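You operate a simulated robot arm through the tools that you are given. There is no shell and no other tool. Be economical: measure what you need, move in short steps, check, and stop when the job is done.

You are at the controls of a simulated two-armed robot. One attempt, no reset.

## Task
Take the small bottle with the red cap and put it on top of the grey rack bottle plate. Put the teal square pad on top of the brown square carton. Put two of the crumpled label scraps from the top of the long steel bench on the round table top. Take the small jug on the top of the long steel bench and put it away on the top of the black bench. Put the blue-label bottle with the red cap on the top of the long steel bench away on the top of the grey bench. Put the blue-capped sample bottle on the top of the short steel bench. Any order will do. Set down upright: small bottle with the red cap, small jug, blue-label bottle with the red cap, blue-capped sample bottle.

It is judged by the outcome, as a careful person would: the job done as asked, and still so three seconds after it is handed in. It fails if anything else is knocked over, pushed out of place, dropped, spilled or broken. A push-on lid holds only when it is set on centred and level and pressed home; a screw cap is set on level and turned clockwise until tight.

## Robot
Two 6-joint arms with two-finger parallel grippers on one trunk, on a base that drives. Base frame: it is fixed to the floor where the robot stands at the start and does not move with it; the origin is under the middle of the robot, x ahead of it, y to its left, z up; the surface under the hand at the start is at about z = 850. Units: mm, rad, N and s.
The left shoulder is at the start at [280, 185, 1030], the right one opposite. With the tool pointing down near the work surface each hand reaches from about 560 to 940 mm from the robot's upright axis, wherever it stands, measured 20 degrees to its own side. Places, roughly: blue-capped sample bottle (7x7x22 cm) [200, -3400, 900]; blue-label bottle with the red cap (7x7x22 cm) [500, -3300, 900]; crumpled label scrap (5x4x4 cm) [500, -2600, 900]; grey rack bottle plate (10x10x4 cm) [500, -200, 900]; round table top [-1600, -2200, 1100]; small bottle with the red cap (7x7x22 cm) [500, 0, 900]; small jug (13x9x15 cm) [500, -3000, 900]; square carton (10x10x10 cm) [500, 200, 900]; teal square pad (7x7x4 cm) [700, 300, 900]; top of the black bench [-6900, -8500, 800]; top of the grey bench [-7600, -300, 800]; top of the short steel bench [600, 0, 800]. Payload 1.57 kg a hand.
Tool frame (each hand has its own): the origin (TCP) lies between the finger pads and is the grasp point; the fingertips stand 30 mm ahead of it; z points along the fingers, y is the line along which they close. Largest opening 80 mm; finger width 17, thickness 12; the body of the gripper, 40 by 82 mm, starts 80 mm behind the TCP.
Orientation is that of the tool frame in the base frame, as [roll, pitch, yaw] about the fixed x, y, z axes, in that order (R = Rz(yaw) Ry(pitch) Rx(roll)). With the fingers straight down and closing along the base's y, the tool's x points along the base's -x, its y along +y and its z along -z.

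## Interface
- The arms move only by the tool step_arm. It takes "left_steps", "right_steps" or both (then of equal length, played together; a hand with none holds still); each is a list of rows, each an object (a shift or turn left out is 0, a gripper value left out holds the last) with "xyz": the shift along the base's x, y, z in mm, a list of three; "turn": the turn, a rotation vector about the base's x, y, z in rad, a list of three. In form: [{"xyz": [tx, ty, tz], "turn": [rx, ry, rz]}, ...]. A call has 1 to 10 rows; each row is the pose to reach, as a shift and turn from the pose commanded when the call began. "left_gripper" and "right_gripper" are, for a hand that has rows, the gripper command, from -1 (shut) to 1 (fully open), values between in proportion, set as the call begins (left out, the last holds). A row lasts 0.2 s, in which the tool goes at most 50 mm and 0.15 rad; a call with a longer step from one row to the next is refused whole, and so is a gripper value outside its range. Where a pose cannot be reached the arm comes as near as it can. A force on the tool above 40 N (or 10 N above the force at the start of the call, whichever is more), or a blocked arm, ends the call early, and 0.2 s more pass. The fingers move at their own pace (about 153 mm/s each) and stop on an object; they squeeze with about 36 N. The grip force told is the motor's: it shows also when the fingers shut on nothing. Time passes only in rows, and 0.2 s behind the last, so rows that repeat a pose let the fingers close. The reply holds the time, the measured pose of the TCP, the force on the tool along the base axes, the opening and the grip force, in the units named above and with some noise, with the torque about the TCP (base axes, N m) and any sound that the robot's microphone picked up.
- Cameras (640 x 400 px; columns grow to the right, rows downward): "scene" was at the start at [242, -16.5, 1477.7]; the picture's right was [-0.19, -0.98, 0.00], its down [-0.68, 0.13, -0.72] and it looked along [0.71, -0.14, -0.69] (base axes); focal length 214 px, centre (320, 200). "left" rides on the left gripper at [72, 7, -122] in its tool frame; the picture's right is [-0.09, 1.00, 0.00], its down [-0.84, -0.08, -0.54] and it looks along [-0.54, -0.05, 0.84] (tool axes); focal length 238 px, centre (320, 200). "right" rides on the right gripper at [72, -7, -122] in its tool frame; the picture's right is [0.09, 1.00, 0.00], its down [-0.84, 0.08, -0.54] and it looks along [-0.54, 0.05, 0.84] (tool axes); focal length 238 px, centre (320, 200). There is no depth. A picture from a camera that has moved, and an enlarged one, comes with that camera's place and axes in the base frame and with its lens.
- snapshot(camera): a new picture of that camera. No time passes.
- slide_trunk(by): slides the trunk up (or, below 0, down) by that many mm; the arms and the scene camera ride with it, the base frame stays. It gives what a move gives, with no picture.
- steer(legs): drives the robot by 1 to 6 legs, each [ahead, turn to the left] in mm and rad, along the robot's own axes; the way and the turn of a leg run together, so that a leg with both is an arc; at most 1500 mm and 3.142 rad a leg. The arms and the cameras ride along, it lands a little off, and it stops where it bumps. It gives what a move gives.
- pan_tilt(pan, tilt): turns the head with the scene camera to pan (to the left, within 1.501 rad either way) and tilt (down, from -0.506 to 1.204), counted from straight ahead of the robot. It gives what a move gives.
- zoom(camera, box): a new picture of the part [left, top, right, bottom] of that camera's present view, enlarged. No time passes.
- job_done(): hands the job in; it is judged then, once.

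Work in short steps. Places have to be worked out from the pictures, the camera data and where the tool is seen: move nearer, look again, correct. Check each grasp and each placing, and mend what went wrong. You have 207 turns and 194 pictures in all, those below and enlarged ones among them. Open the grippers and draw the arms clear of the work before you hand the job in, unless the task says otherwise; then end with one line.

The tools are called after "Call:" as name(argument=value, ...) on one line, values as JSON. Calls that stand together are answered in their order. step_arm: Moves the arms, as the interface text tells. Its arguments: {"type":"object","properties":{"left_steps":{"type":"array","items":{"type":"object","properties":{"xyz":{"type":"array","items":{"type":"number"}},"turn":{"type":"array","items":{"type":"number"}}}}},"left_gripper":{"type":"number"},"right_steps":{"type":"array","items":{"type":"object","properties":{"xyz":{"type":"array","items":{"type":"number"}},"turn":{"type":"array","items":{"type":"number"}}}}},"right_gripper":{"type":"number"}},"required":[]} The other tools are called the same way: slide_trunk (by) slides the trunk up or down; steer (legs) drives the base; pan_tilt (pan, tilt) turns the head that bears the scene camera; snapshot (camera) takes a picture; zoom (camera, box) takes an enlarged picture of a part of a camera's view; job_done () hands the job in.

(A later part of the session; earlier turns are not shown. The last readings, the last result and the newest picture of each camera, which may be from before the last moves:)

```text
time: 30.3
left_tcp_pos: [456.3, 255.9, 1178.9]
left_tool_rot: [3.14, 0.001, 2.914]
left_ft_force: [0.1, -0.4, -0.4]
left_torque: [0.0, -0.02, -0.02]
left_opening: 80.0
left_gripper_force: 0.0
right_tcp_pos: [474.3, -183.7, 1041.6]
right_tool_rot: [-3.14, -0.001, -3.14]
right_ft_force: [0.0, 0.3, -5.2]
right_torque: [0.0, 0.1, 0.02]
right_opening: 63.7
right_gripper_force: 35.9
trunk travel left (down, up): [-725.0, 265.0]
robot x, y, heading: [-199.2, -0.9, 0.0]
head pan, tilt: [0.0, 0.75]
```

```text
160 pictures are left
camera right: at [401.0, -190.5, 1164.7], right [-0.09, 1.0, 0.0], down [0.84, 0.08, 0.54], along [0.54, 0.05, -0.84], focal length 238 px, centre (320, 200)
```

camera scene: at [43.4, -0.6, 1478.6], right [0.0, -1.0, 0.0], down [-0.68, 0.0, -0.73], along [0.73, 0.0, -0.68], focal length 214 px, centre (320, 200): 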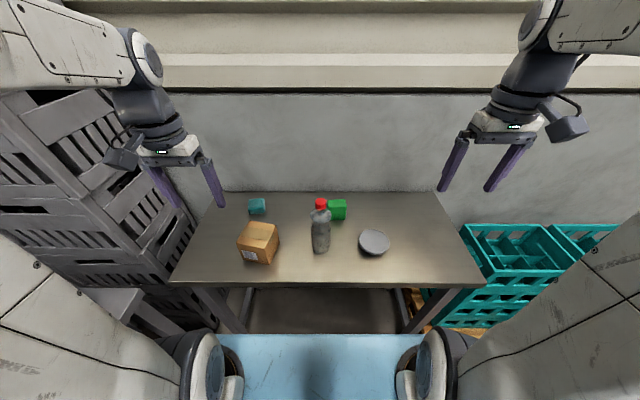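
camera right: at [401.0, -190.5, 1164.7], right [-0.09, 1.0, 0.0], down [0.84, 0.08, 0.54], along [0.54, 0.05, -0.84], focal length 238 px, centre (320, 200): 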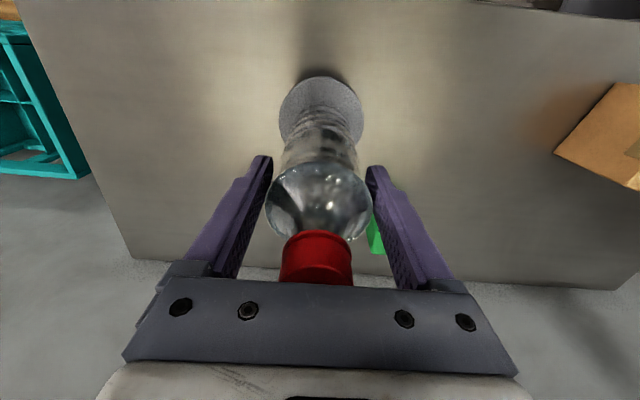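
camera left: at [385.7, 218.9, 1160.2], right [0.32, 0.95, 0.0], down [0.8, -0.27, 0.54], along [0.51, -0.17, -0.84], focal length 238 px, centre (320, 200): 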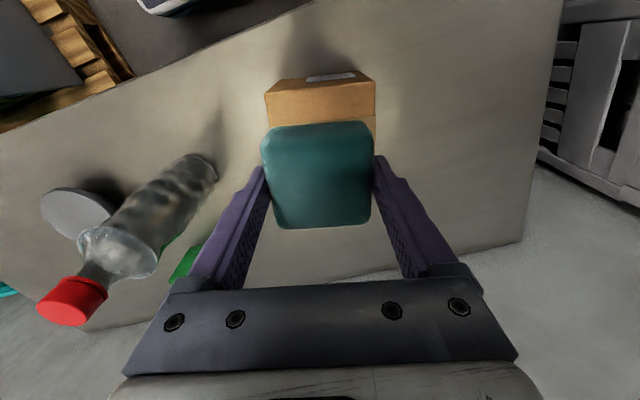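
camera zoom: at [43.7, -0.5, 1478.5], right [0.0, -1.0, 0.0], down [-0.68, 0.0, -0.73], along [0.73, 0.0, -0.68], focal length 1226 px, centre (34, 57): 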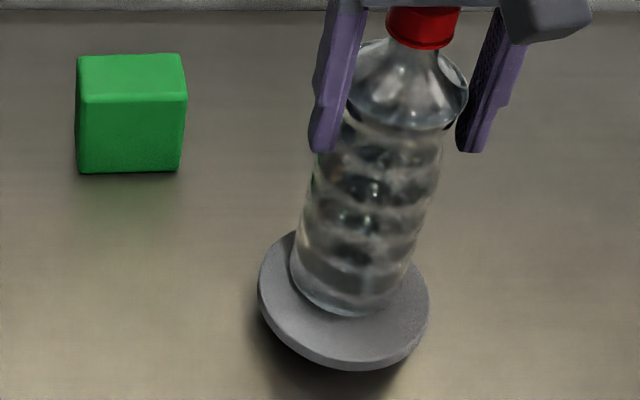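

The bottle is about 4 mm behind and 2 mm to the right of the plate centre. I'll correct that and keep lowering.

Call:
step_arm(right_steps=[{"xyz": [-4, 2, 0]}, {"xyz": [-4, 2, -2]}, {"xyz": [-4, 2, -4]}, {"xyz": [-4, 2, -6]}, {"xyz": [-4, 2, -6]}])

```text
time: 31.5
left_tcp_pos: [455.3, 255.4, 1179.5]
left_tool_rot: [3.14, 0.0, 2.914]
left_ft_force: [-0.1, -0.3, -0.3]
left_torque: [-0.03, 0.02, 0.03]
left_opening: 80.1
left_gripper_force: 0.2
right_tcp_pos: [468.5, -181.4, 1038.4]
right_tool_rot: [-3.14, 0.0, -3.14]
right_ft_force: [-2.5, 0.5, 5.2]
right_torque: [-0.18, 0.32, -0.08]
right_opening: 64.0
right_gripper_force: 35.4
trunk travel left (down, up): [-725.0, 265.0]
robot x, y, heading: [-205.2, 1.0, -0.001]
head pan, tilt: [0.0, 0.75]
```

Contact is made, with the force swinging from -5 to +5 N. I'll release and look before rising.

Call:
step_arm(right_steps=[{"xyz": [0, 0, 0]}, {"xyz": [0, 0, 0]}, {"xyz": [0, 0, 0]}], right_gripper=1)

Call:
zoom(camera="scene", box=[330, 170, 420, 260])

```text
time: 32.3
left_tcp_pos: [456.0, 256.2, 1179.0]
left_tool_rot: [3.14, -0.001, 2.912]
left_ft_force: [0.0, 0.3, 0.2]
left_torque: [0.03, 0.0, 0.01]
left_opening: 79.9
left_gripper_force: 0.1
right_tcp_pos: [468.9, -180.9, 1037.6]
right_tool_rot: [3.14, 0.0, -3.14]
right_ft_force: [-0.6, 0.8, -0.1]
right_torque: [0.0, 0.04, -0.03]
right_opening: 80.2
right_gripper_force: 0.0
trunk travel left (down, up): [-725.0, 265.0]
robot x, y, heading: [-203.3, -1.5, 0.001]
head pan, tilt: [0.0, 0.75]
```

```text
4.44 times, centred on (375, 215) of scene
camera zoom: at [43.4, -0.5, 1478.6], right [0.0, -1.0, 0.0], down [-0.68, 0.0, -0.73], along [0.73, 0.0, -0.68], focal length 953 px, centre (76, 133)
```

zoom: 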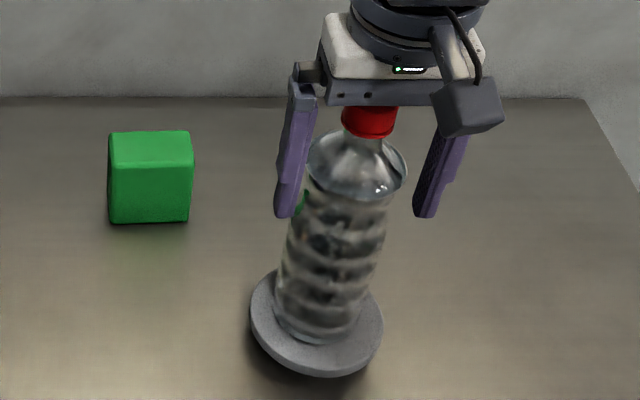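

The bottle stands on the plate. I'll rise straight up and retract, and tuck both arms back for travel.

Call:
step_arm(right_steps=[{"xyz": [0, 0, 25]}, {"xyz": [0, 0, 65]}, {"xyz": [0, 0, 105]}, {"xyz": [0, 0, 145]}, {"xyz": [-10, -15, 180]}, {"xyz": [-40, -40, 190]}])

Call:
snapshot(camera="scene")

Call:
pan_tilt(pan=-1.4, tilt=0.3)

Call:
snapshot(camera="scene")

```text
time: 33.7
left_tcp_pos: [456.4, 256.8, 1178.8]
left_tool_rot: [-3.141, 0.0, 2.912]
left_ft_force: [-0.1, 0.3, 0.4]
left_torque: [-0.01, 0.03, 0.0]
left_opening: 79.9
left_gripper_force: 0.2
right_tcp_pos: [429.7, -218.2, 1223.3]
right_tool_rot: [-3.141, 0.0, -3.14]
right_ft_force: [0.0, 0.0, -0.9]
right_torque: [-0.01, -0.02, 0.0]
right_opening: 80.0
right_gripper_force: 0.0
trunk travel left (down, up): [-725.0, 265.0]
robot x, y, heading: [-202.5, -2.0, 0.006]
head pan, tilt: [0.0, 0.75]
```

```text
158 pictures are left
camera scene: at [43.7, -0.3, 1478.6], right [0.0, -1.0, 0.0], down [-0.68, 0.0, -0.73], along [0.73, 0.0, -0.68], focal length 214 px, centre (320, 200)
```

scene: 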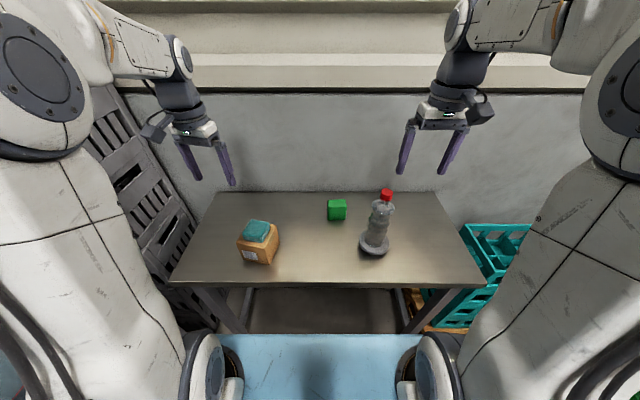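

```text
time: 35.2
left_tcp_pos: [456.4, 256.4, 1179.1]
left_tool_rot: [3.142, 0.0, 2.913]
left_ft_force: [0.2, 0.2, 0.0]
left_torque: [0.01, 0.01, 0.01]
left_opening: 80.0
left_gripper_force: 0.1
right_tcp_pos: [430.3, -218.6, 1223.4]
right_tool_rot: [3.141, 0.001, -3.14]
right_ft_force: [0.5, 0.0, 0.2]
right_torque: [0.0, 0.0, 0.02]
right_opening: 80.0
right_gripper_force: 0.1
trunk travel left (down, up): [-725.0, 265.0]
robot x, y, heading: [-197.9, -1.7, 0.004]
head pan, tilt: [-1.4, 0.3]
```

```text
157 pictures are left
camera scene: at [-23.3, -92.6, 1518.9], right [-0.98, -0.17, 0.0], down [-0.05, 0.29, -0.96], along [0.17, -0.94, -0.3], focal length 214 px, centre (320, 200)
```

scene: 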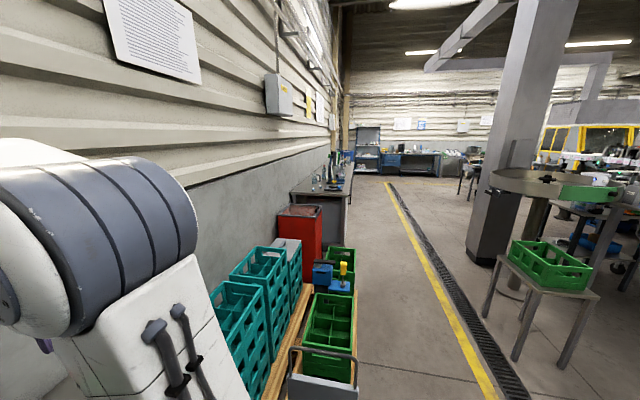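

Both bench tasks here are done. Before driving, I'll look down and right at the floor route.

Call:
pan_tilt(pan=-1.5, tilt=0.8)

Call:
snapshot(camera="scene")

```text
time: 36.2
left_tcp_pos: [455.9, 256.5, 1179.7]
left_tool_rot: [-3.141, 0.001, 2.914]
left_ft_force: [0.0, 0.1, 0.1]
left_torque: [-0.04, 0.0, 0.01]
left_opening: 80.0
left_gripper_force: 0.1
right_tcp_pos: [429.3, -219.1, 1223.9]
right_tool_rot: [-3.141, 0.0, -3.14]
right_ft_force: [0.3, 0.8, 0.6]
right_torque: [0.0, 0.0, -0.03]
right_opening: 80.0
right_gripper_force: 0.1
trunk travel left (down, up): [-725.0, 265.0]
robot x, y, heading: [-201.3, -3.1, 0.001]
head pan, tilt: [-1.499, 0.799]
```

```text
156 pictures are left
camera scene: at [-33.5, -81.1, 1474.7], right [-1.0, -0.07, 0.0], down [-0.05, 0.71, -0.7], along [0.05, -0.7, -0.72], focal length 214 px, centre (320, 200)
```

scene: 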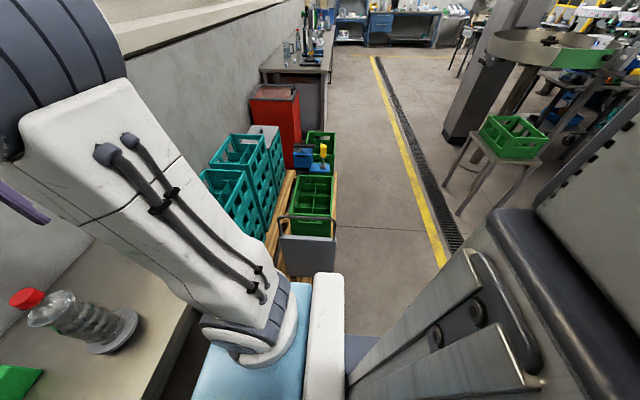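

The cart corner is near (-106, -780) and the stool edge is at x≈-1180. I'll drive along a lane at x≈-550, stop at y≈-1600, and look again.

Call:
steer(legs=[[0, -2.03], [780, 0], [0, 0.46], [900, 0]])

Call:
pan_tilt(pan=0.5, tilt=0.45)

Call:
snapshot(camera="scene")

```text
time: 51.0
left_tcp_pos: [-330.4, -2264.6, 1179.7]
left_tool_rot: [3.141, 0.001, 1.335]
left_ft_force: [0.0, -0.1, -0.4]
left_torque: [0.0, -0.05, -0.04]
left_opening: 80.0
left_gripper_force: 0.1
right_tcp_pos: [-806.2, -2235.8, 1224.1]
right_tool_rot: [3.14, -0.001, 1.566]
right_ft_force: [0.5, -0.3, 0.1]
right_torque: [0.01, 0.01, 0.02]
right_opening: 80.3
right_gripper_force: 0.0
trunk travel left (down, up): [-725.0, 265.0]
robot x, y, heading: [-583.2, -1606.0, -1.578]
head pan, tilt: [-1.499, 0.799]
```

```text
time: 52.9
left_tcp_pos: [-331.6, -2265.4, 1180.9]
left_tool_rot: [3.141, -0.001, 1.335]
left_ft_force: [-0.3, -0.9, -0.5]
left_torque: [0.0, -0.02, -0.01]
left_opening: 80.1
left_gripper_force: 0.0
right_tcp_pos: [-807.1, -2235.2, 1224.0]
right_tool_rot: [3.14, -0.001, 1.564]
right_ft_force: [-0.8, 0.8, -0.6]
right_torque: [0.01, 0.01, -0.02]
right_opening: 80.0
right_gripper_force: 0.0
trunk travel left (down, up): [-725.0, 265.0]
robot x, y, heading: [-586.3, -1607.5, -1.581]
head pan, tilt: [0.499, 0.45]
```

```text
155 pictures are left
camera scene: at [-539.1, -1848.0, 1505.0], right [-0.88, -0.47, 0.0], down [-0.21, 0.38, -0.9], along [0.43, -0.79, -0.44], focal length 214 px, centre (320, 200)
```

scene: 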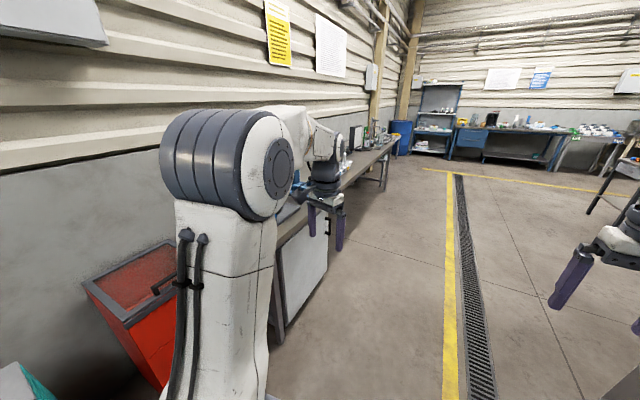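

The bench begins near (120, -2450). I'll drive on to y≈-2750, turn to face it, and look.

Call:
steer(legs=[[1150, 0.01], [0, 1.57]])

Call:
pan_tilt(pan=0.0, tilt=0.6)

Call:
snapshot(camera="scene")

```text
time: 62.4
left_tcp_pos: [78.7, -2516.2, 1179.8]
left_tool_rot: [-3.141, 0.001, 2.856]
left_ft_force: [-0.6, -0.5, 0.3]
left_torque: [0.02, 0.02, 0.01]
left_opening: 79.7
left_gripper_force: 0.0
right_tcp_pos: [25.5, -2990.0, 1224.6]
right_tool_rot: [3.14, -0.001, 3.087]
right_ft_force: [0.4, 0.3, 0.3]
right_torque: [-0.01, 0.02, 0.01]
right_opening: 80.0
right_gripper_force: 0.1
trunk travel left (down, up): [-725.0, 265.0]
robot x, y, heading: [-592.6, -2735.6, -0.056]
head pan, tilt: [0.499, 0.45]
```

```text
time: 63.4
left_tcp_pos: [79.0, -2515.2, 1178.5]
left_tool_rot: [-3.141, 0.001, 2.856]
left_ft_force: [-0.5, 0.1, -0.8]
left_torque: [-0.01, 0.03, 0.01]
left_opening: 79.8
left_gripper_force: 0.1
right_tcp_pos: [24.8, -2988.1, 1224.0]
right_tool_rot: [-3.141, -0.001, 3.086]
right_ft_force: [0.1, 0.5, 0.0]
right_torque: [0.0, 0.0, -0.03]
right_opening: 80.2
right_gripper_force: 0.0
trunk travel left (down, up): [-725.0, 265.0]
robot x, y, heading: [-591.0, -2730.9, -0.054]
head pan, tilt: [0.0, 0.6]
```

```text
154 pictures are left
camera scene: at [-342.5, -2748.3, 1491.5], right [-0.05, -1.0, 0.0], down [-0.56, 0.03, -0.83], along [0.82, -0.04, -0.56], focal length 214 px, centre (320, 200)
```

scene: 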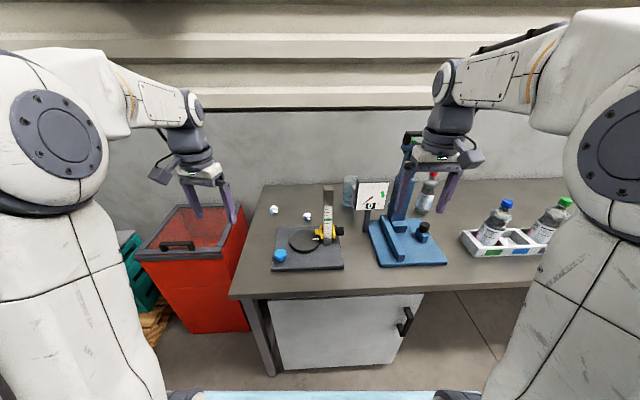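

I can see white scraps, a clear jug behind a screen, a red-cap bottle, and a tray with a blue-cap bottle. I'll zoom for detail.

Call:
zoom(camera="scene", box=[230, 160, 400, 280])

Call:
zoom(camera="scene", box=[370, 150, 580, 280])

```text
3.33 times, centred on (315, 220) of scene
camera zoom: at [-342.5, -2748.3, 1491.5], right [-0.05, -1.0, 0.0], down [-0.56, 0.03, -0.83], along [0.82, -0.04, -0.56], focal length 715 px, centre (337, 133)
```

zoom: 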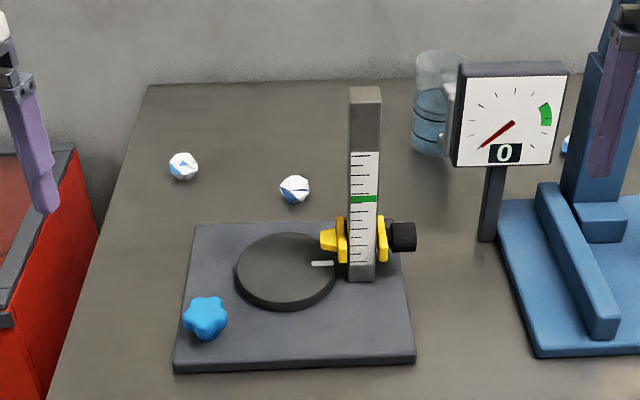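

```text
3.05 times, centred on (475, 215) of scene
camera zoom: at [-342.5, -2748.3, 1491.5], right [-0.05, -1.0, 0.0], down [-0.56, 0.03, -0.83], along [0.82, -0.04, -0.56], focal length 654 px, centre (-152, 154)
```

zoom: 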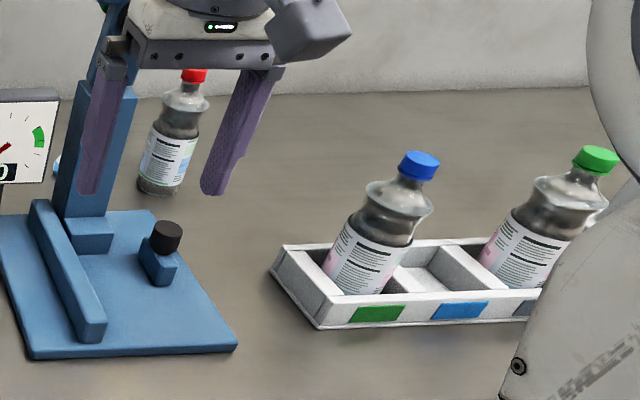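

Scrap A is at about (491, -2566) and B at (432, -2727). There is a column at (267, -2808) reaching z≈1126, and a tall blue scale at about (298, -3115). I'll move to (-200, -2500) so that left takes A and right takes B, clear of the column.

Call:
steer(legs=[[0, 0.588], [450, 0], [0, -0.534]])

Call:
snapshot(camera="scene")

Call:
snapshot(camera="left")

Call:
snapshot(camera="right")

```text
time: 67.0
left_tcp_pos: [109.3, -2037.1, 1178.4]
left_tool_rot: [-3.14, -0.003, -2.873]
left_ft_force: [-0.6, 0.3, 0.0]
left_torque: [-0.04, -0.07, 0.01]
left_opening: 79.9
left_gripper_force: 0.0
right_tcp_pos: [313.2, -2467.0, 1224.2]
right_tool_rot: [3.141, -0.001, -2.642]
right_ft_force: [-0.7, 0.5, 0.1]
right_torque: [-0.05, -0.01, -0.01]
right_opening: 80.1
right_gripper_force: 0.1
trunk travel left (down, up): [-725.0, 265.0]
robot x, y, heading: [-349.4, -2570.7, 0.496]
head pan, tilt: [0.0, 0.6]
stopped in leg 2: the robot was blocked; the commanded pose is now the measured one
```

```text
151 pictures are left
camera scene: at [-129.6, -2450.6, 1491.5], right [0.48, -0.88, 0.0], down [-0.5, -0.27, -0.83], along [0.73, 0.39, -0.56], focal length 214 px, centre (320, 200)
```

scene: 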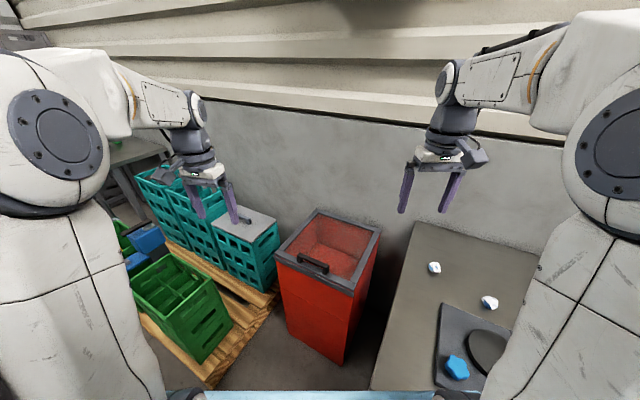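

```text
150 pictures are left
camera left: at [37.8, -2049.5, 1299.4], right [-0.18, 0.98, 0.0], down [0.83, 0.15, 0.54], along [0.53, 0.09, -0.84], focal length 238 px, centre (320, 200)
```

left: 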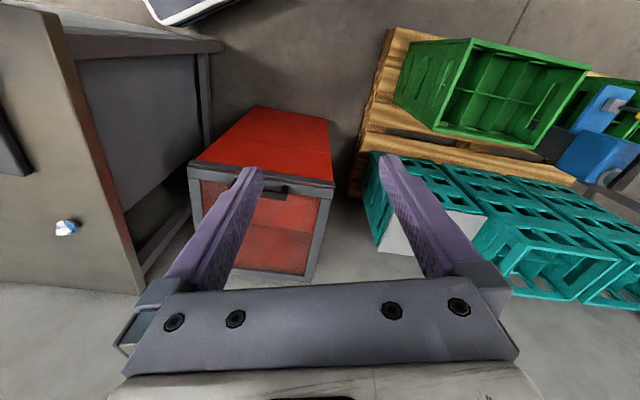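

```text
149 pictures are left
camera right: at [254.0, -2506.6, 1345.8], right [-0.56, 0.83, 0.0], down [0.7, 0.47, 0.54], along [0.45, 0.3, -0.84], focal length 238 px, centre (320, 200)
```

right: 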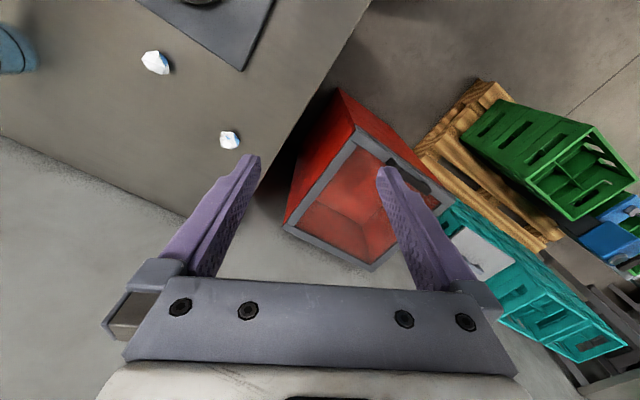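

The base was stopped by the bench edge. I'll back off, sidestep to y≈-2500, and then approach squarely.

Call:
steer(legs=[[-200, 0], [0, 0.704], [170, 0], [0, -1.2]])

Call:
snapshot(camera="scene")

```text
time: 74.6
left_tcp_pos: [203.4, -2260.0, 1178.0]
left_tool_rot: [-3.14, -0.005, 2.899]
left_ft_force: [-0.8, 0.2, -0.5]
left_torque: [-0.02, 0.01, 0.01]
left_opening: 80.0
left_gripper_force: 0.1
right_tcp_pos: [170.4, -2734.8, 1222.7]
right_tool_rot: [3.142, -0.001, 3.13]
right_ft_force: [-0.1, -0.3, 0.7]
right_torque: [0.01, 0.01, -0.01]
right_opening: 80.2
right_gripper_force: 0.0
trunk travel left (down, up): [-725.0, 265.0]
robot x, y, heading: [-456.6, -2501.9, -0.019]
head pan, tilt: [0.0, 0.6]
```

```text
148 pictures are left
camera scene: at [-208.1, -2503.7, 1491.5], right [-0.02, -1.0, 0.0], down [-0.56, 0.01, -0.83], along [0.82, -0.01, -0.56], focal length 214 px, centre (320, 200)
```

scene: 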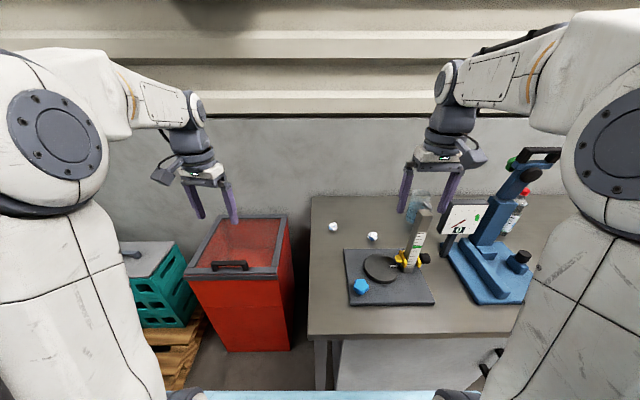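

Scrap A is at (497, -2571) and B at (433, -2730); the bench edge is at x≈70. I'll drive ahead 150 mm, then bring both hands near the scraps.

Call:
steer(legs=[[150, 0.019]])

Call:
snapshot(camera="left")

Call:
snapshot(camera="right")

```text
time: 76.0
left_tcp_pos: [351.2, -2249.5, 1176.7]
left_tool_rot: [-3.14, -0.003, 2.918]
left_ft_force: [0.1, 0.0, -0.8]
left_torque: [0.0, -0.01, 0.01]
left_opening: 79.9
left_gripper_force: 0.1
right_tcp_pos: [327.8, -2724.7, 1223.9]
right_tool_rot: [-3.141, -0.001, -3.137]
right_ft_force: [0.2, -0.5, 0.0]
right_torque: [-0.02, -0.04, 0.01]
right_opening: 79.8
right_gripper_force: 0.0
trunk travel left (down, up): [-725.0, 265.0]
robot x, y, heading: [-307.2, -2500.2, 0.004]
head pan, tilt: [0.0, 0.6]
```

```text
147 pictures are left
camera left: at [282.2, -2227.0, 1299.4], right [0.31, 0.95, 0.0], down [0.8, -0.26, 0.54], along [0.51, -0.17, -0.84], focal length 238 px, centre (320, 200)
```

left: 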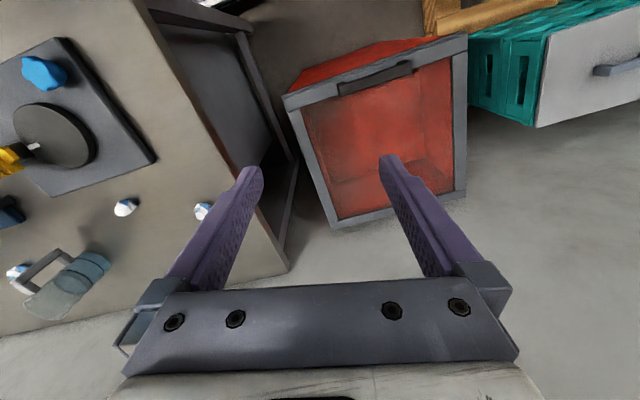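

```text
146 pictures are left
camera right: at [255.4, -2731.7, 1345.6], right [-0.1, 1.0, 0.0], down [0.84, 0.08, 0.54], along [0.54, 0.05, -0.84], focal length 238 px, centre (320, 200)
```

right: 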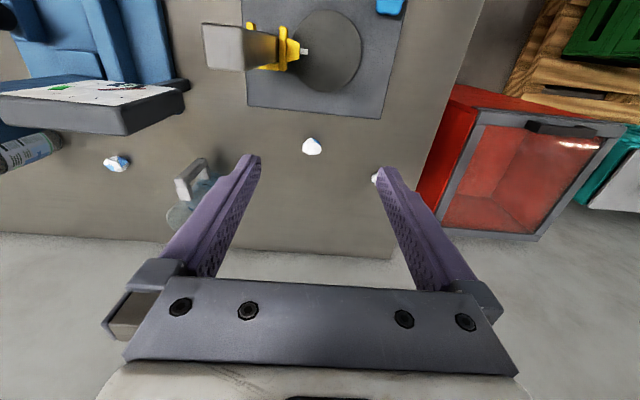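

The two cameras agree on B at (432, -2732). I'll move the left hand to hover near A first, straightening its yaw.

Call:
step_arm(left_steps=[{"xyz": [11, -36, -18], "turn": [0, 0, 0.05]}, {"xyz": [22, -72, -36], "turn": [0, 0, 0.1]}, {"xyz": [33, -108, -54], "turn": [0, 0, 0.15]}, {"xyz": [44, -144, -72], "turn": [0, 0, 0.2]}, {"xyz": [55, -180, -90], "turn": [0, 0, 0.224]}, {"xyz": [66, -216, -108], "turn": [0, 0, 0.224]}, {"xyz": [77, -252, -126], "turn": [0, 0, 0.224]}, {"xyz": [88, -288, -144], "turn": [0, 0, 0.224]}, {"xyz": [99, -321, -165], "turn": [0, 0, 0.224]}, {"xyz": [99, -321, -165], "turn": [0, 0, 0.224]}])

Call:
snapshot(camera="left")

Call:
snapshot(camera="scene")

```text
time: 78.2
left_tcp_pos: [450.6, -2571.2, 1010.3]
left_tool_rot: [-3.141, -0.003, 3.142]
left_ft_force: [-0.6, 0.2, -0.4]
left_torque: [0.03, 0.02, 0.05]
left_opening: 80.1
left_gripper_force: 0.0
right_tcp_pos: [327.7, -2725.0, 1223.6]
right_tool_rot: [-3.141, -0.004, -3.136]
right_ft_force: [0.1, 0.3, -0.2]
right_torque: [0.01, 0.04, 0.03]
right_opening: 80.2
right_gripper_force: 0.1
trunk travel left (down, up): [-725.0, 265.0]
robot x, y, heading: [-303.0, -2496.6, 0.004]
head pan, tilt: [0.0, 0.6]
```

```text
145 pictures are left
camera left: at [379.2, -2564.6, 1132.4], right [0.09, 1.0, 0.0], down [0.84, -0.08, 0.54], along [0.54, -0.05, -0.84], focal length 238 px, centre (320, 200)
```

left: 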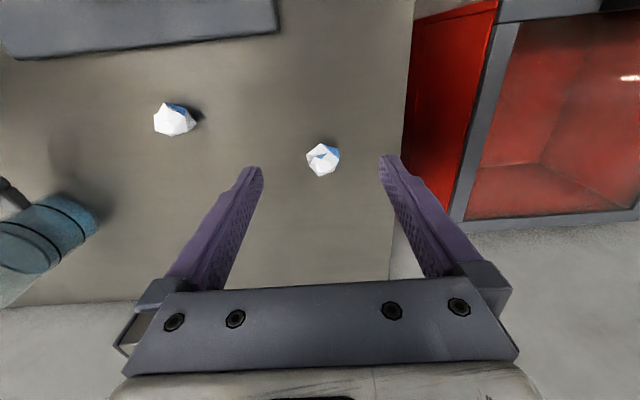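

```text
144 pictures are left
camera scene: at [-54.5, -2500.9, 1491.4], right [0.0, -1.0, 0.0], down [-0.57, 0.0, -0.82], along [0.82, 0.0, -0.57], focal length 214 px, centre (320, 200)
```

scene: 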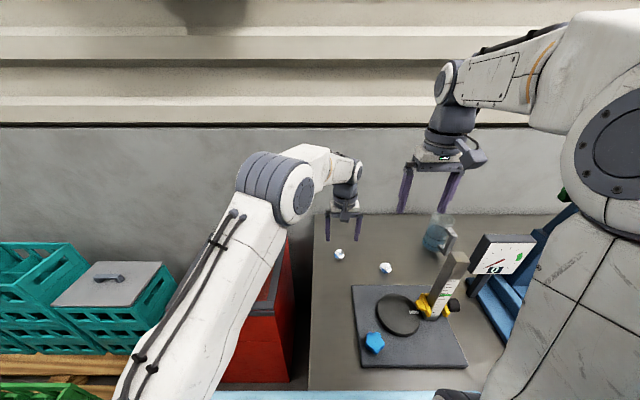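

Scrap A is at (493, -2571), directly ahead. I'll shift 42 mm in x, descend to TCP z≈885, and close.

Call:
step_arm(left_steps=[{"xyz": [42, 0, 0]}, {"xyz": [42, 0, -40]}, {"xyz": [42, 0, -80]}, {"xyz": [42, 0, -105]}, {"xyz": [42, 0, -118]}, {"xyz": [42, 0, -125]}, {"xyz": [42, 0, -125]}])

Call:
snapshot(camera="left")

```text
time: 79.8
left_tcp_pos: [492.8, -2571.1, 887.2]
left_tool_rot: [-3.14, -0.003, 3.14]
left_ft_force: [0.0, 0.5, 0.0]
left_torque: [-0.02, 0.01, 0.01]
left_opening: 80.0
left_gripper_force: 0.0
right_tcp_pos: [327.0, -2724.8, 1223.4]
right_tool_rot: [-3.14, -0.001, -3.138]
right_ft_force: [0.0, -0.2, -0.6]
right_torque: [0.02, -0.01, 0.0]
right_opening: 79.9
right_gripper_force: 0.0
trunk travel left (down, up): [-725.0, 265.0]
robot x, y, heading: [-306.0, -2497.5, 0.001]
head pan, tilt: [0.0, 0.6]
```

```text
143 pictures are left
camera left: at [420.7, -2563.5, 1008.9], right [0.09, 1.0, 0.0], down [0.84, -0.08, 0.54], along [0.54, -0.05, -0.84], focal length 238 px, centre (320, 200)
```

left: 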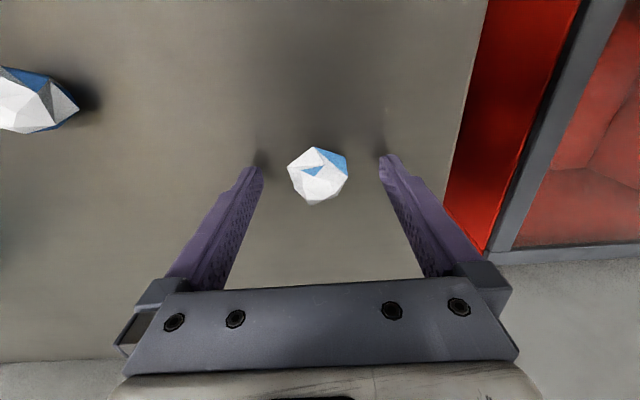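

The scrap is well between the fingertips. I'll close and lift slowly.

Call:
step_arm(left_steps=[{"xyz": [0, 0, -2]}, {"xyz": [0, 0, -2]}, {"xyz": [0, 0, -2]}, {"xyz": [0, 0, -2]}, {"xyz": [0, 0, 3]}, {"xyz": [0, 0, 10]}, {"xyz": [0, 0, 20]}, {"xyz": [0, 0, 35]}, {"xyz": [0, 0, 55]}, {"xyz": [0, 0, 75]}], left_gripper=-1)

Call:
snapshot(camera="left")

```text
time: 82.0
left_tcp_pos: [493.2, -2571.3, 959.7]
left_tool_rot: [-3.139, -0.003, 3.14]
left_ft_force: [-0.1, 0.2, -0.4]
left_torque: [0.01, -0.02, 0.0]
left_opening: 41.9
left_gripper_force: 36.3
right_tcp_pos: [327.3, -2723.7, 1224.2]
right_tool_rot: [3.141, -0.001, -3.137]
right_ft_force: [0.3, -0.2, -0.9]
right_torque: [-0.02, -0.02, 0.0]
right_opening: 80.0
right_gripper_force: 0.0
trunk travel left (down, up): [-725.0, 265.0]
robot x, y, heading: [-302.0, -2497.5, 0.002]
head pan, tilt: [0.0, 0.6]
```

```text
142 pictures are left
camera left: at [421.7, -2564.4, 1082.6], right [0.09, 1.0, 0.0], down [0.84, -0.08, 0.54], along [0.54, -0.05, -0.84], focal length 238 px, centre (320, 200)
```

left: 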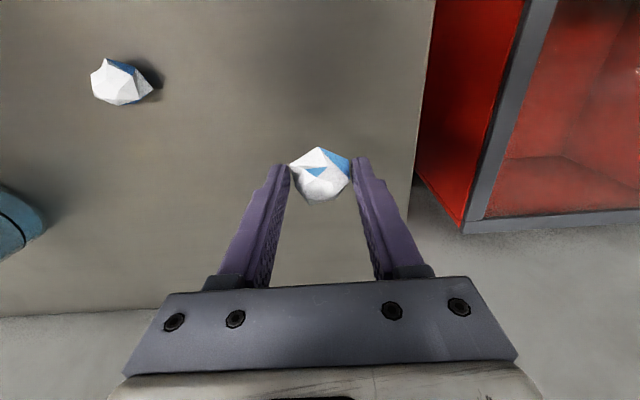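

Scrap A is held at 41.9 mm. The left hand goes up and away while the right hand moves to hover near scrap B.

Call:
step_arm(left_steps=[{"xyz": [0, 0, 30]}, {"xyz": [0, 0, 65]}, {"xyz": [0, 10, 100]}, {"xyz": [0, 30, 130]}, {"xyz": [-10, 60, 155]}, {"xyz": [-20, 95, 175]}, {"xyz": [-30, 130, 190]}, {"xyz": [-40, 165, 200]}, {"xyz": [-50, 205, 210]}, {"xyz": [-60, 240, 210]}], right_steps=[{"xyz": [0, 0, 0]}, {"xyz": [10, 0, 0]}, {"xyz": [20, -2, -20]}, {"xyz": [30, -4, -50]}, {"xyz": [40, -6, -80]}, {"xyz": [50, -8, -110]}, {"xyz": [62, -8, -140]}, {"xyz": [62, -8, -175]}, {"xyz": [62, -8, -210]}, {"xyz": [62, -8, -213]}])

Call:
snapshot(camera="right")

Call:
snapshot(camera="scene")

```text
time: 84.2
left_tcp_pos: [434.1, -2330.0, 1171.9]
left_tool_rot: [-3.139, -0.004, 3.141]
left_ft_force: [-0.7, 0.2, 0.4]
left_torque: [0.03, 0.0, 0.0]
left_opening: 41.8
left_gripper_force: 35.8
right_tcp_pos: [388.8, -2731.7, 1010.5]
right_tool_rot: [-3.141, -0.003, -3.136]
right_ft_force: [-0.3, 0.0, 0.5]
right_torque: [0.0, 0.01, 0.02]
right_opening: 79.8
right_gripper_force: 0.0
trunk travel left (down, up): [-725.0, 265.0]
robot x, y, heading: [-307.0, -2500.4, 0.003]
head pan, tilt: [0.0, 0.6]
```

```text
141 pictures are left
camera right: at [317.0, -2739.5, 1133.0], right [-0.1, 1.0, 0.0], down [0.84, 0.08, 0.54], along [0.54, 0.05, -0.84], focal length 238 px, centre (320, 200)
```

right: 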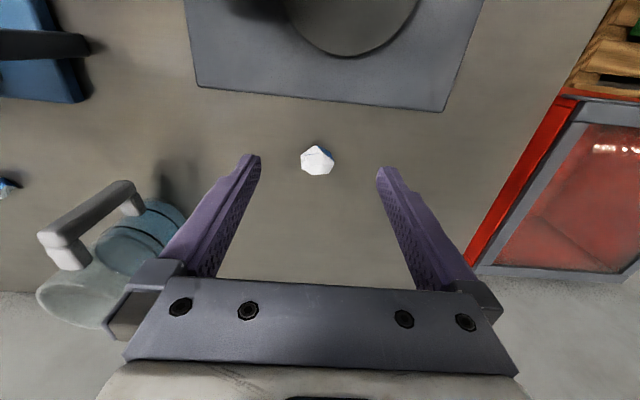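

```text
140 pictures are left
camera scene: at [-54.5, -2500.8, 1491.4], right [0.0, -1.0, 0.0], down [-0.57, 0.0, -0.82], along [0.82, 0.0, -0.57], focal length 214 px, centre (320, 200)
```

scene: 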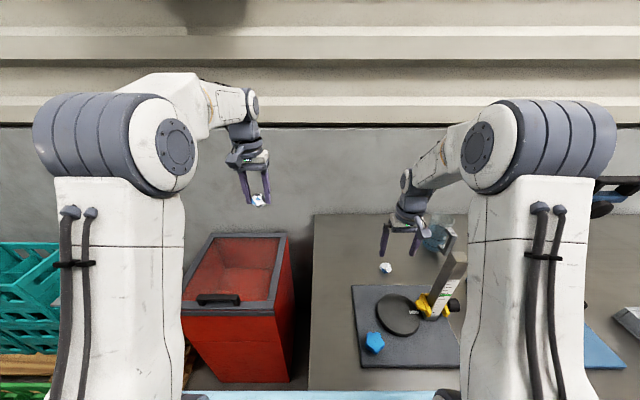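

B is straight ahead at (431, -2733). I'll use the same shift and descent.

Call:
step_arm(right_steps=[{"xyz": [42, 0, 0]}, {"xyz": [42, 0, -40]}, {"xyz": [42, 0, -80]}, {"xyz": [42, 0, -105]}, {"xyz": [42, 0, -118]}, {"xyz": [42, 0, -127]}, {"xyz": [42, 0, -127]}])

Call:
step_arm(right_steps=[{"xyz": [0, 0, 0]}, {"xyz": [0, 0, 0]}, {"xyz": [0, 0, 0]}, {"xyz": [0, 0, 0]}, {"xyz": [0, 0, 3]}, {"xyz": [0, 0, 10]}, {"xyz": [0, 0, 20]}, {"xyz": [0, 0, 35]}, {"xyz": [0, 0, 55]}, {"xyz": [0, 0, 75]}], right_gripper=-1)

Call:
snapshot(camera="right")

```text
time: 85.8
left_tcp_pos: [434.3, -2331.0, 1172.8]
left_tool_rot: [-3.14, -0.004, 3.14]
left_ft_force: [-0.6, -0.6, 0.4]
left_torque: [0.06, -0.03, -0.01]
left_opening: 41.6
left_gripper_force: 36.4
right_tcp_pos: [430.6, -2732.2, 882.4]
right_tool_rot: [-3.141, -0.004, -3.138]
right_ft_force: [0.1, -1.0, 0.6]
right_torque: [0.01, 0.04, 0.01]
right_opening: 80.1
right_gripper_force: 0.0
trunk travel left (down, up): [-725.0, 265.0]
robot x, y, heading: [-302.2, -2500.2, 0.008]
head pan, tilt: [0.0, 0.6]
```

```text
time: 88.0
left_tcp_pos: [434.5, -2330.4, 1172.6]
left_tool_rot: [-3.141, -0.002, 3.14]
left_ft_force: [0.8, -0.1, 0.3]
left_torque: [0.03, 0.0, 0.04]
left_opening: 41.6
left_gripper_force: 35.4
right_tcp_pos: [433.2, -2732.7, 961.9]
right_tool_rot: [-3.141, -0.004, -3.136]
right_ft_force: [0.4, 0.5, 0.0]
right_torque: [-0.02, -0.02, 0.01]
right_opening: 42.7
right_gripper_force: 35.8
trunk travel left (down, up): [-725.0, 265.0]
robot x, y, heading: [-301.4, -2498.2, 0.001]
head pan, tilt: [0.0, 0.6]
```

```text
139 pictures are left
camera right: at [360.8, -2739.3, 1083.3], right [-0.1, 1.0, 0.0], down [0.84, 0.08, 0.54], along [0.54, 0.05, -0.84], focal length 238 px, centre (320, 200)
```

right: 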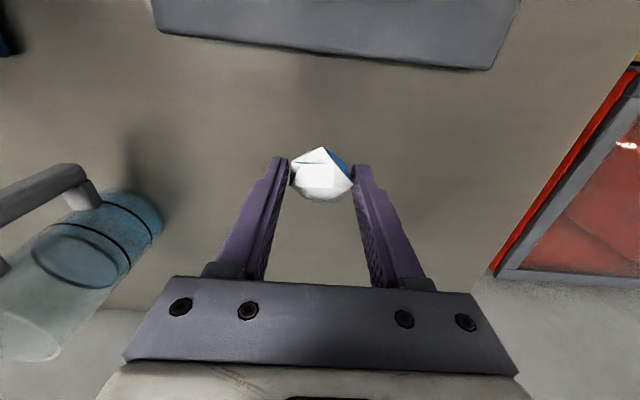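

Both scraps are gripped. I'll raise and retract the right arm, pull the left back, and lift the trunk before heading to the round table.

Call:
step_arm(left_steps=[{"xyz": [0, 0, 0]}, {"xyz": [0, 0, 0]}, {"xyz": [-10, 0, 0]}, {"xyz": [-30, 0, 10]}, {"xyz": [-50, 0, 20]}, {"xyz": [-70, 0, 30]}, {"xyz": [-90, 0, 40]}, {"xyz": [-100, 0, 50]}], right_steps=[{"xyz": [0, 0, 35]}, {"xyz": [0, 0, 75]}, {"xyz": [0, 0, 115]}, {"xyz": [0, 0, 155]}, {"xyz": [0, 0, 195]}, {"xyz": [-30, 10, 230]}, {"xyz": [-65, 20, 260]}, {"xyz": [-100, 30, 260]}])

Call:
slide_trunk(by=120)

Call:
steer(legs=[[-450, 0], [0, 2.8]])

Call:
snapshot(camera="scene")

```text
time: 89.8
left_tcp_pos: [332.2, -2329.8, 1223.3]
left_tool_rot: [-3.14, -0.003, 3.14]
left_ft_force: [0.8, -0.7, 0.5]
left_torque: [0.02, -0.01, -0.02]
left_opening: 41.7
left_gripper_force: 36.1
right_tcp_pos: [336.0, -2702.5, 1219.4]
right_tool_rot: [-3.141, -0.004, -3.137]
right_ft_force: [0.5, -0.1, -0.7]
right_torque: [-0.03, -0.01, -0.01]
right_opening: 41.5
right_gripper_force: 36.2
trunk travel left (down, up): [-725.0, 265.0]
robot x, y, heading: [-303.3, -2499.9, 0.001]
head pan, tilt: [0.0, 0.6]
```

```text
time: 91.3
left_tcp_pos: [333.3, -2328.2, 1342.3]
left_tool_rot: [-3.139, -0.003, 3.139]
left_ft_force: [-0.1, -0.3, -0.3]
left_torque: [0.01, -0.03, 0.03]
left_opening: 41.6
left_gripper_force: 35.9
right_tcp_pos: [334.5, -2703.3, 1338.5]
right_tool_rot: [3.141, -0.004, -3.136]
right_ft_force: [0.1, 1.1, 0.2]
right_torque: [-0.03, 0.0, 0.01]
right_opening: 41.7
right_gripper_force: 35.9
trunk travel left (down, up): [-845.0, 145.0]
robot x, y, heading: [-304.3, -2498.1, 0.001]
head pan, tilt: [0.0, 0.6]
```

```text
time: 100.7
left_tcp_pos: [-1414.5, -2468.4, 1344.1]
left_tool_rot: [-3.139, -0.002, -0.314]
left_ft_force: [0.4, -0.5, 0.0]
left_torque: [-0.01, 0.01, -0.01]
left_opening: 41.3
left_gripper_force: 36.2
right_tcp_pos: [-1303.9, -2112.5, 1340.2]
right_tool_rot: [-3.141, -0.002, -0.304]
right_ft_force: [-0.1, -0.1, 0.1]
right_torque: [0.02, 0.0, 0.0]
right_opening: 41.8
right_gripper_force: 35.6
trunk travel left (down, up): [-845.0, 145.0]
robot x, y, heading: [-757.1, -2503.8, 2.83]
head pan, tilt: [0.0, 0.6]
```

```text
138 pictures are left
camera scene: at [-988.5, -2426.5, 1613.3], right [0.3, 0.95, 0.0], down [0.54, -0.17, -0.83], along [-0.79, 0.25, -0.56], focal length 214 px, centre (320, 200)
```

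scene: 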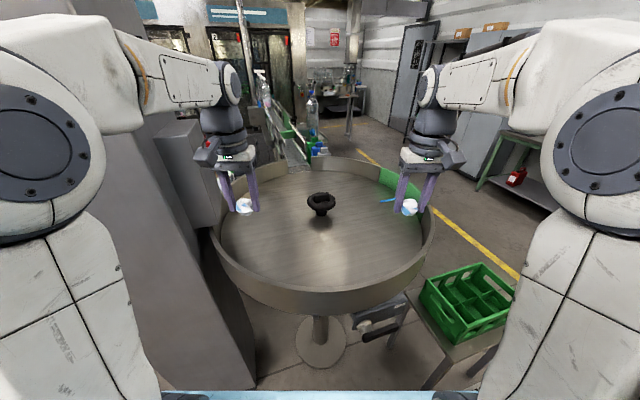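

The round table has a rim, a centre knob at about (-1635, -2221), and a radius of about 330 mm. I'll extend both hands to points inside the rim, about 160 mm short of the knob, and look.

Call:
step_arm(left_steps=[{"xyz": [-26, 23, 0]}, {"xyz": [-52, 46, 0]}, {"xyz": [-79, 70, 0]}, {"xyz": [-105, 93, 0]}, {"xyz": [-131, 116, -20]}, {"xyz": [-131, 116, -50]}, {"xyz": [-131, 116, -50]}], right_steps=[{"xyz": [-38, -9, 0]}, {"xyz": [-76, -18, 0]}, {"xyz": [-114, -28, 0]}, {"xyz": [-152, -38, 0]}, {"xyz": [-189, -47, -20]}, {"xyz": [-189, -47, -50]}, {"xyz": [-189, -47, -50]}])

Call:
snapshot(camera="left")

Call:
snapshot(camera="right")

Call:
snapshot(camera="scene")

```text
time: 102.3
left_tcp_pos: [-1550.5, -2351.5, 1293.6]
left_tool_rot: [-3.141, -0.003, -0.313]
left_ft_force: [1.0, 0.8, 0.1]
left_torque: [0.02, 0.01, 0.01]
left_opening: 41.0
left_gripper_force: 35.8
right_tcp_pos: [-1493.5, -2158.2, 1290.5]
right_tool_rot: [-3.141, -0.002, -0.306]
right_ft_force: [0.2, -1.0, -0.1]
right_torque: [0.01, 0.05, -0.02]
right_opening: 41.6
right_gripper_force: 36.2
trunk travel left (down, up): [-845.0, 145.0]
robot x, y, heading: [-758.2, -2499.7, 2.835]
head pan, tilt: [0.0, 0.6]
```

```text
137 pictures are left
camera left: at [-1485.3, -2380.2, 1415.1], right [-0.39, -0.92, 0.0], down [-0.77, 0.33, 0.54], along [-0.49, 0.21, -0.84], focal length 238 px, centre (320, 200)
```

left: 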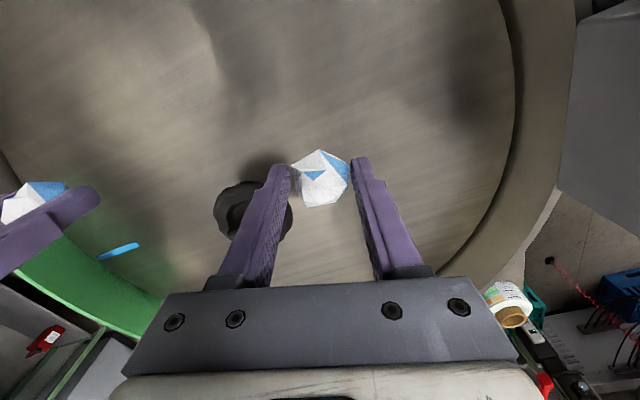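

```text
136 pictures are left
camera right: at [-1423.6, -2174.0, 1413.2], right [-0.21, -0.98, 0.0], down [-0.82, 0.18, 0.54], along [-0.53, 0.11, -0.84], focal length 238 px, centre (320, 200)
```

right: 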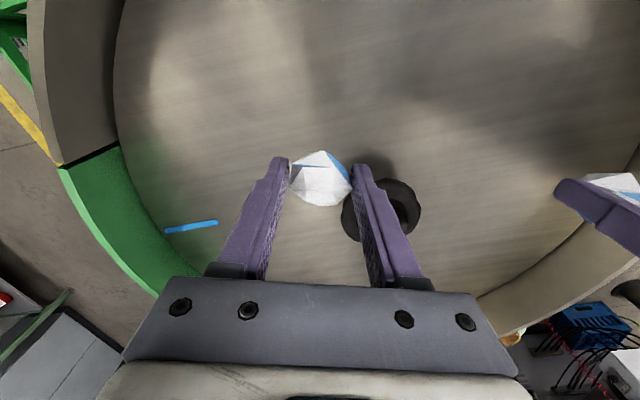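

```text
135 pictures are left
camera scene: at [-988.1, -2426.7, 1613.4], right [0.3, 0.95, 0.0], down [0.54, -0.17, -0.83], along [-0.79, 0.25, -0.56], focal length 214 px, centre (320, 200)
```

scene: 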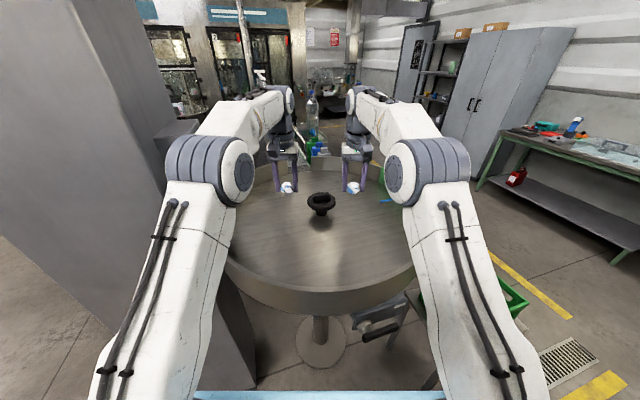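

Triangulating puts the knob at (-1617, -2226) and the table surface at z≈1095. I'll lower both hands to TCP z≈1145 and then slow down.

Call:
step_arm(left_steps=[{"xyz": [0, 0, -35]}, {"xyz": [0, 0, -70]}, {"xyz": [0, 0, -105]}, {"xyz": [0, 0, -130]}, {"xyz": [0, 0, -145]}, {"xyz": [0, 0, -145]}], right_steps=[{"xyz": [0, 0, -35]}, {"xyz": [0, 0, -70]}, {"xyz": [0, 0, -105]}, {"xyz": [0, 0, -130]}, {"xyz": [0, 0, -143]}, {"xyz": [0, 0, -143]}])

Call:
snapshot(camera="left")

Call:
snapshot(camera="right")

```text
time: 103.7
left_tcp_pos: [-1552.6, -2352.5, 1148.9]
left_tool_rot: [-3.14, -0.006, -0.312]
left_ft_force: [-0.3, -0.7, -0.4]
left_torque: [-0.04, 0.02, 0.0]
left_opening: 40.9
left_gripper_force: 35.8
right_tcp_pos: [-1495.5, -2157.4, 1145.7]
right_tool_rot: [-3.141, -0.003, -0.308]
right_ft_force: [1.5, 1.0, -0.5]
right_torque: [-0.02, 0.05, 0.01]
right_opening: 41.6
right_gripper_force: 36.4
trunk travel left (down, up): [-845.0, 145.0]
robot x, y, heading: [-756.9, -2500.0, 2.827]
head pan, tilt: [0.0, 0.6]
```

```text
134 pictures are left
camera left: at [-1487.7, -2380.9, 1269.6], right [-0.39, -0.92, 0.0], down [-0.78, 0.33, 0.54], along [-0.49, 0.21, -0.84], focal length 238 px, centre (320, 200)
```

left: 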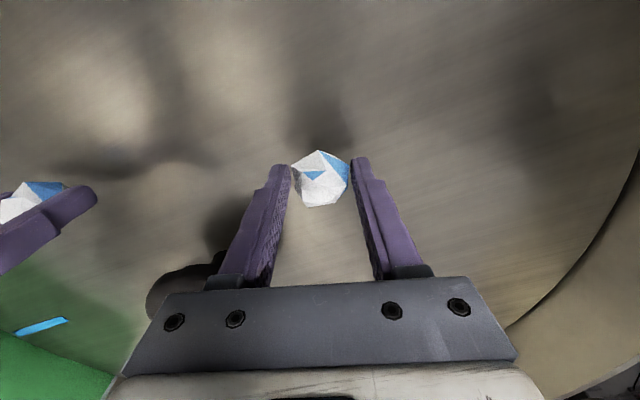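

```text
133 pictures are left
camera right: at [-1425.0, -2172.2, 1267.0], right [-0.21, -0.98, 0.0], down [-0.82, 0.18, 0.54], along [-0.53, 0.11, -0.84], focal length 238 px, centre (320, 200)
```

right: 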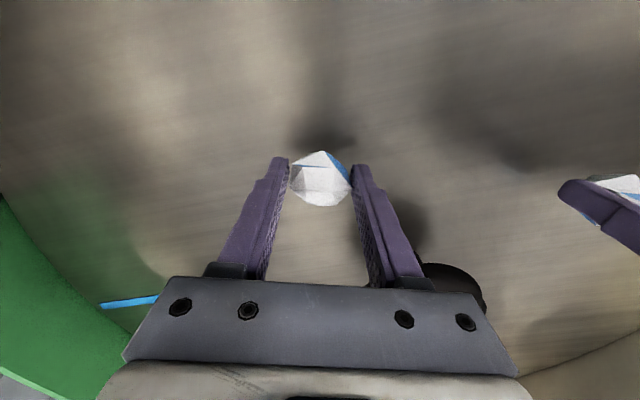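

The shadows are close. I'll lower in 3 mm steps until contact.

Call:
step_arm(left_steps=[{"xyz": [0, 0, -4]}, {"xyz": [0, 0, -8]}, {"xyz": [0, 0, -11]}, {"xyz": [0, 0, -14]}, {"xyz": [0, 0, -17]}, {"xyz": [0, 0, -17]}], right_steps=[{"xyz": [0, 0, -4]}, {"xyz": [0, 0, -8]}, {"xyz": [0, 0, -11]}, {"xyz": [0, 0, -14]}, {"xyz": [0, 0, -14]}, {"xyz": [0, 0, -14]}])

Call:
snapshot(camera="left")

```text
time: 105.1
left_tcp_pos: [-1550.4, -2352.6, 1131.6]
left_tool_rot: [-3.14, -0.003, -0.311]
left_ft_force: [0.0, 0.0, -0.6]
left_torque: [-0.01, -0.03, -0.03]
left_opening: 41.0
left_gripper_force: 36.2
right_tcp_pos: [-1494.4, -2158.3, 1131.0]
right_tool_rot: [-3.141, -0.004, -0.308]
right_ft_force: [-0.5, 0.4, -0.1]
right_torque: [-0.01, -0.04, 0.0]
right_opening: 41.7
right_gripper_force: 36.1
trunk travel left (down, up): [-845.0, 145.0]
robot x, y, heading: [-759.6, -2500.3, 2.837]
head pan, tilt: [0.0, 0.6]
```

```text
132 pictures are left
camera left: at [-1484.9, -2380.3, 1252.7], right [-0.39, -0.92, 0.0], down [-0.78, 0.33, 0.54], along [-0.49, 0.21, -0.84], focal length 238 px, centre (320, 200)
```

left: 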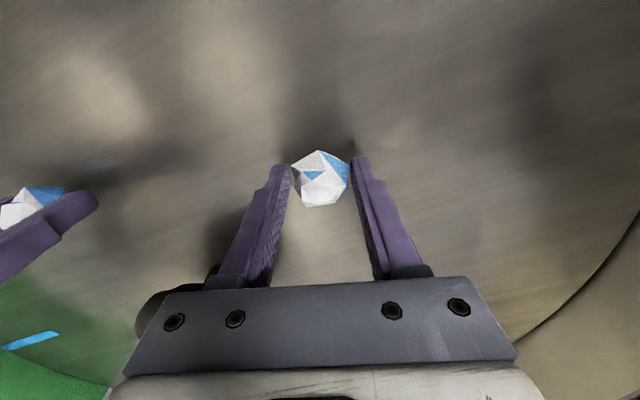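

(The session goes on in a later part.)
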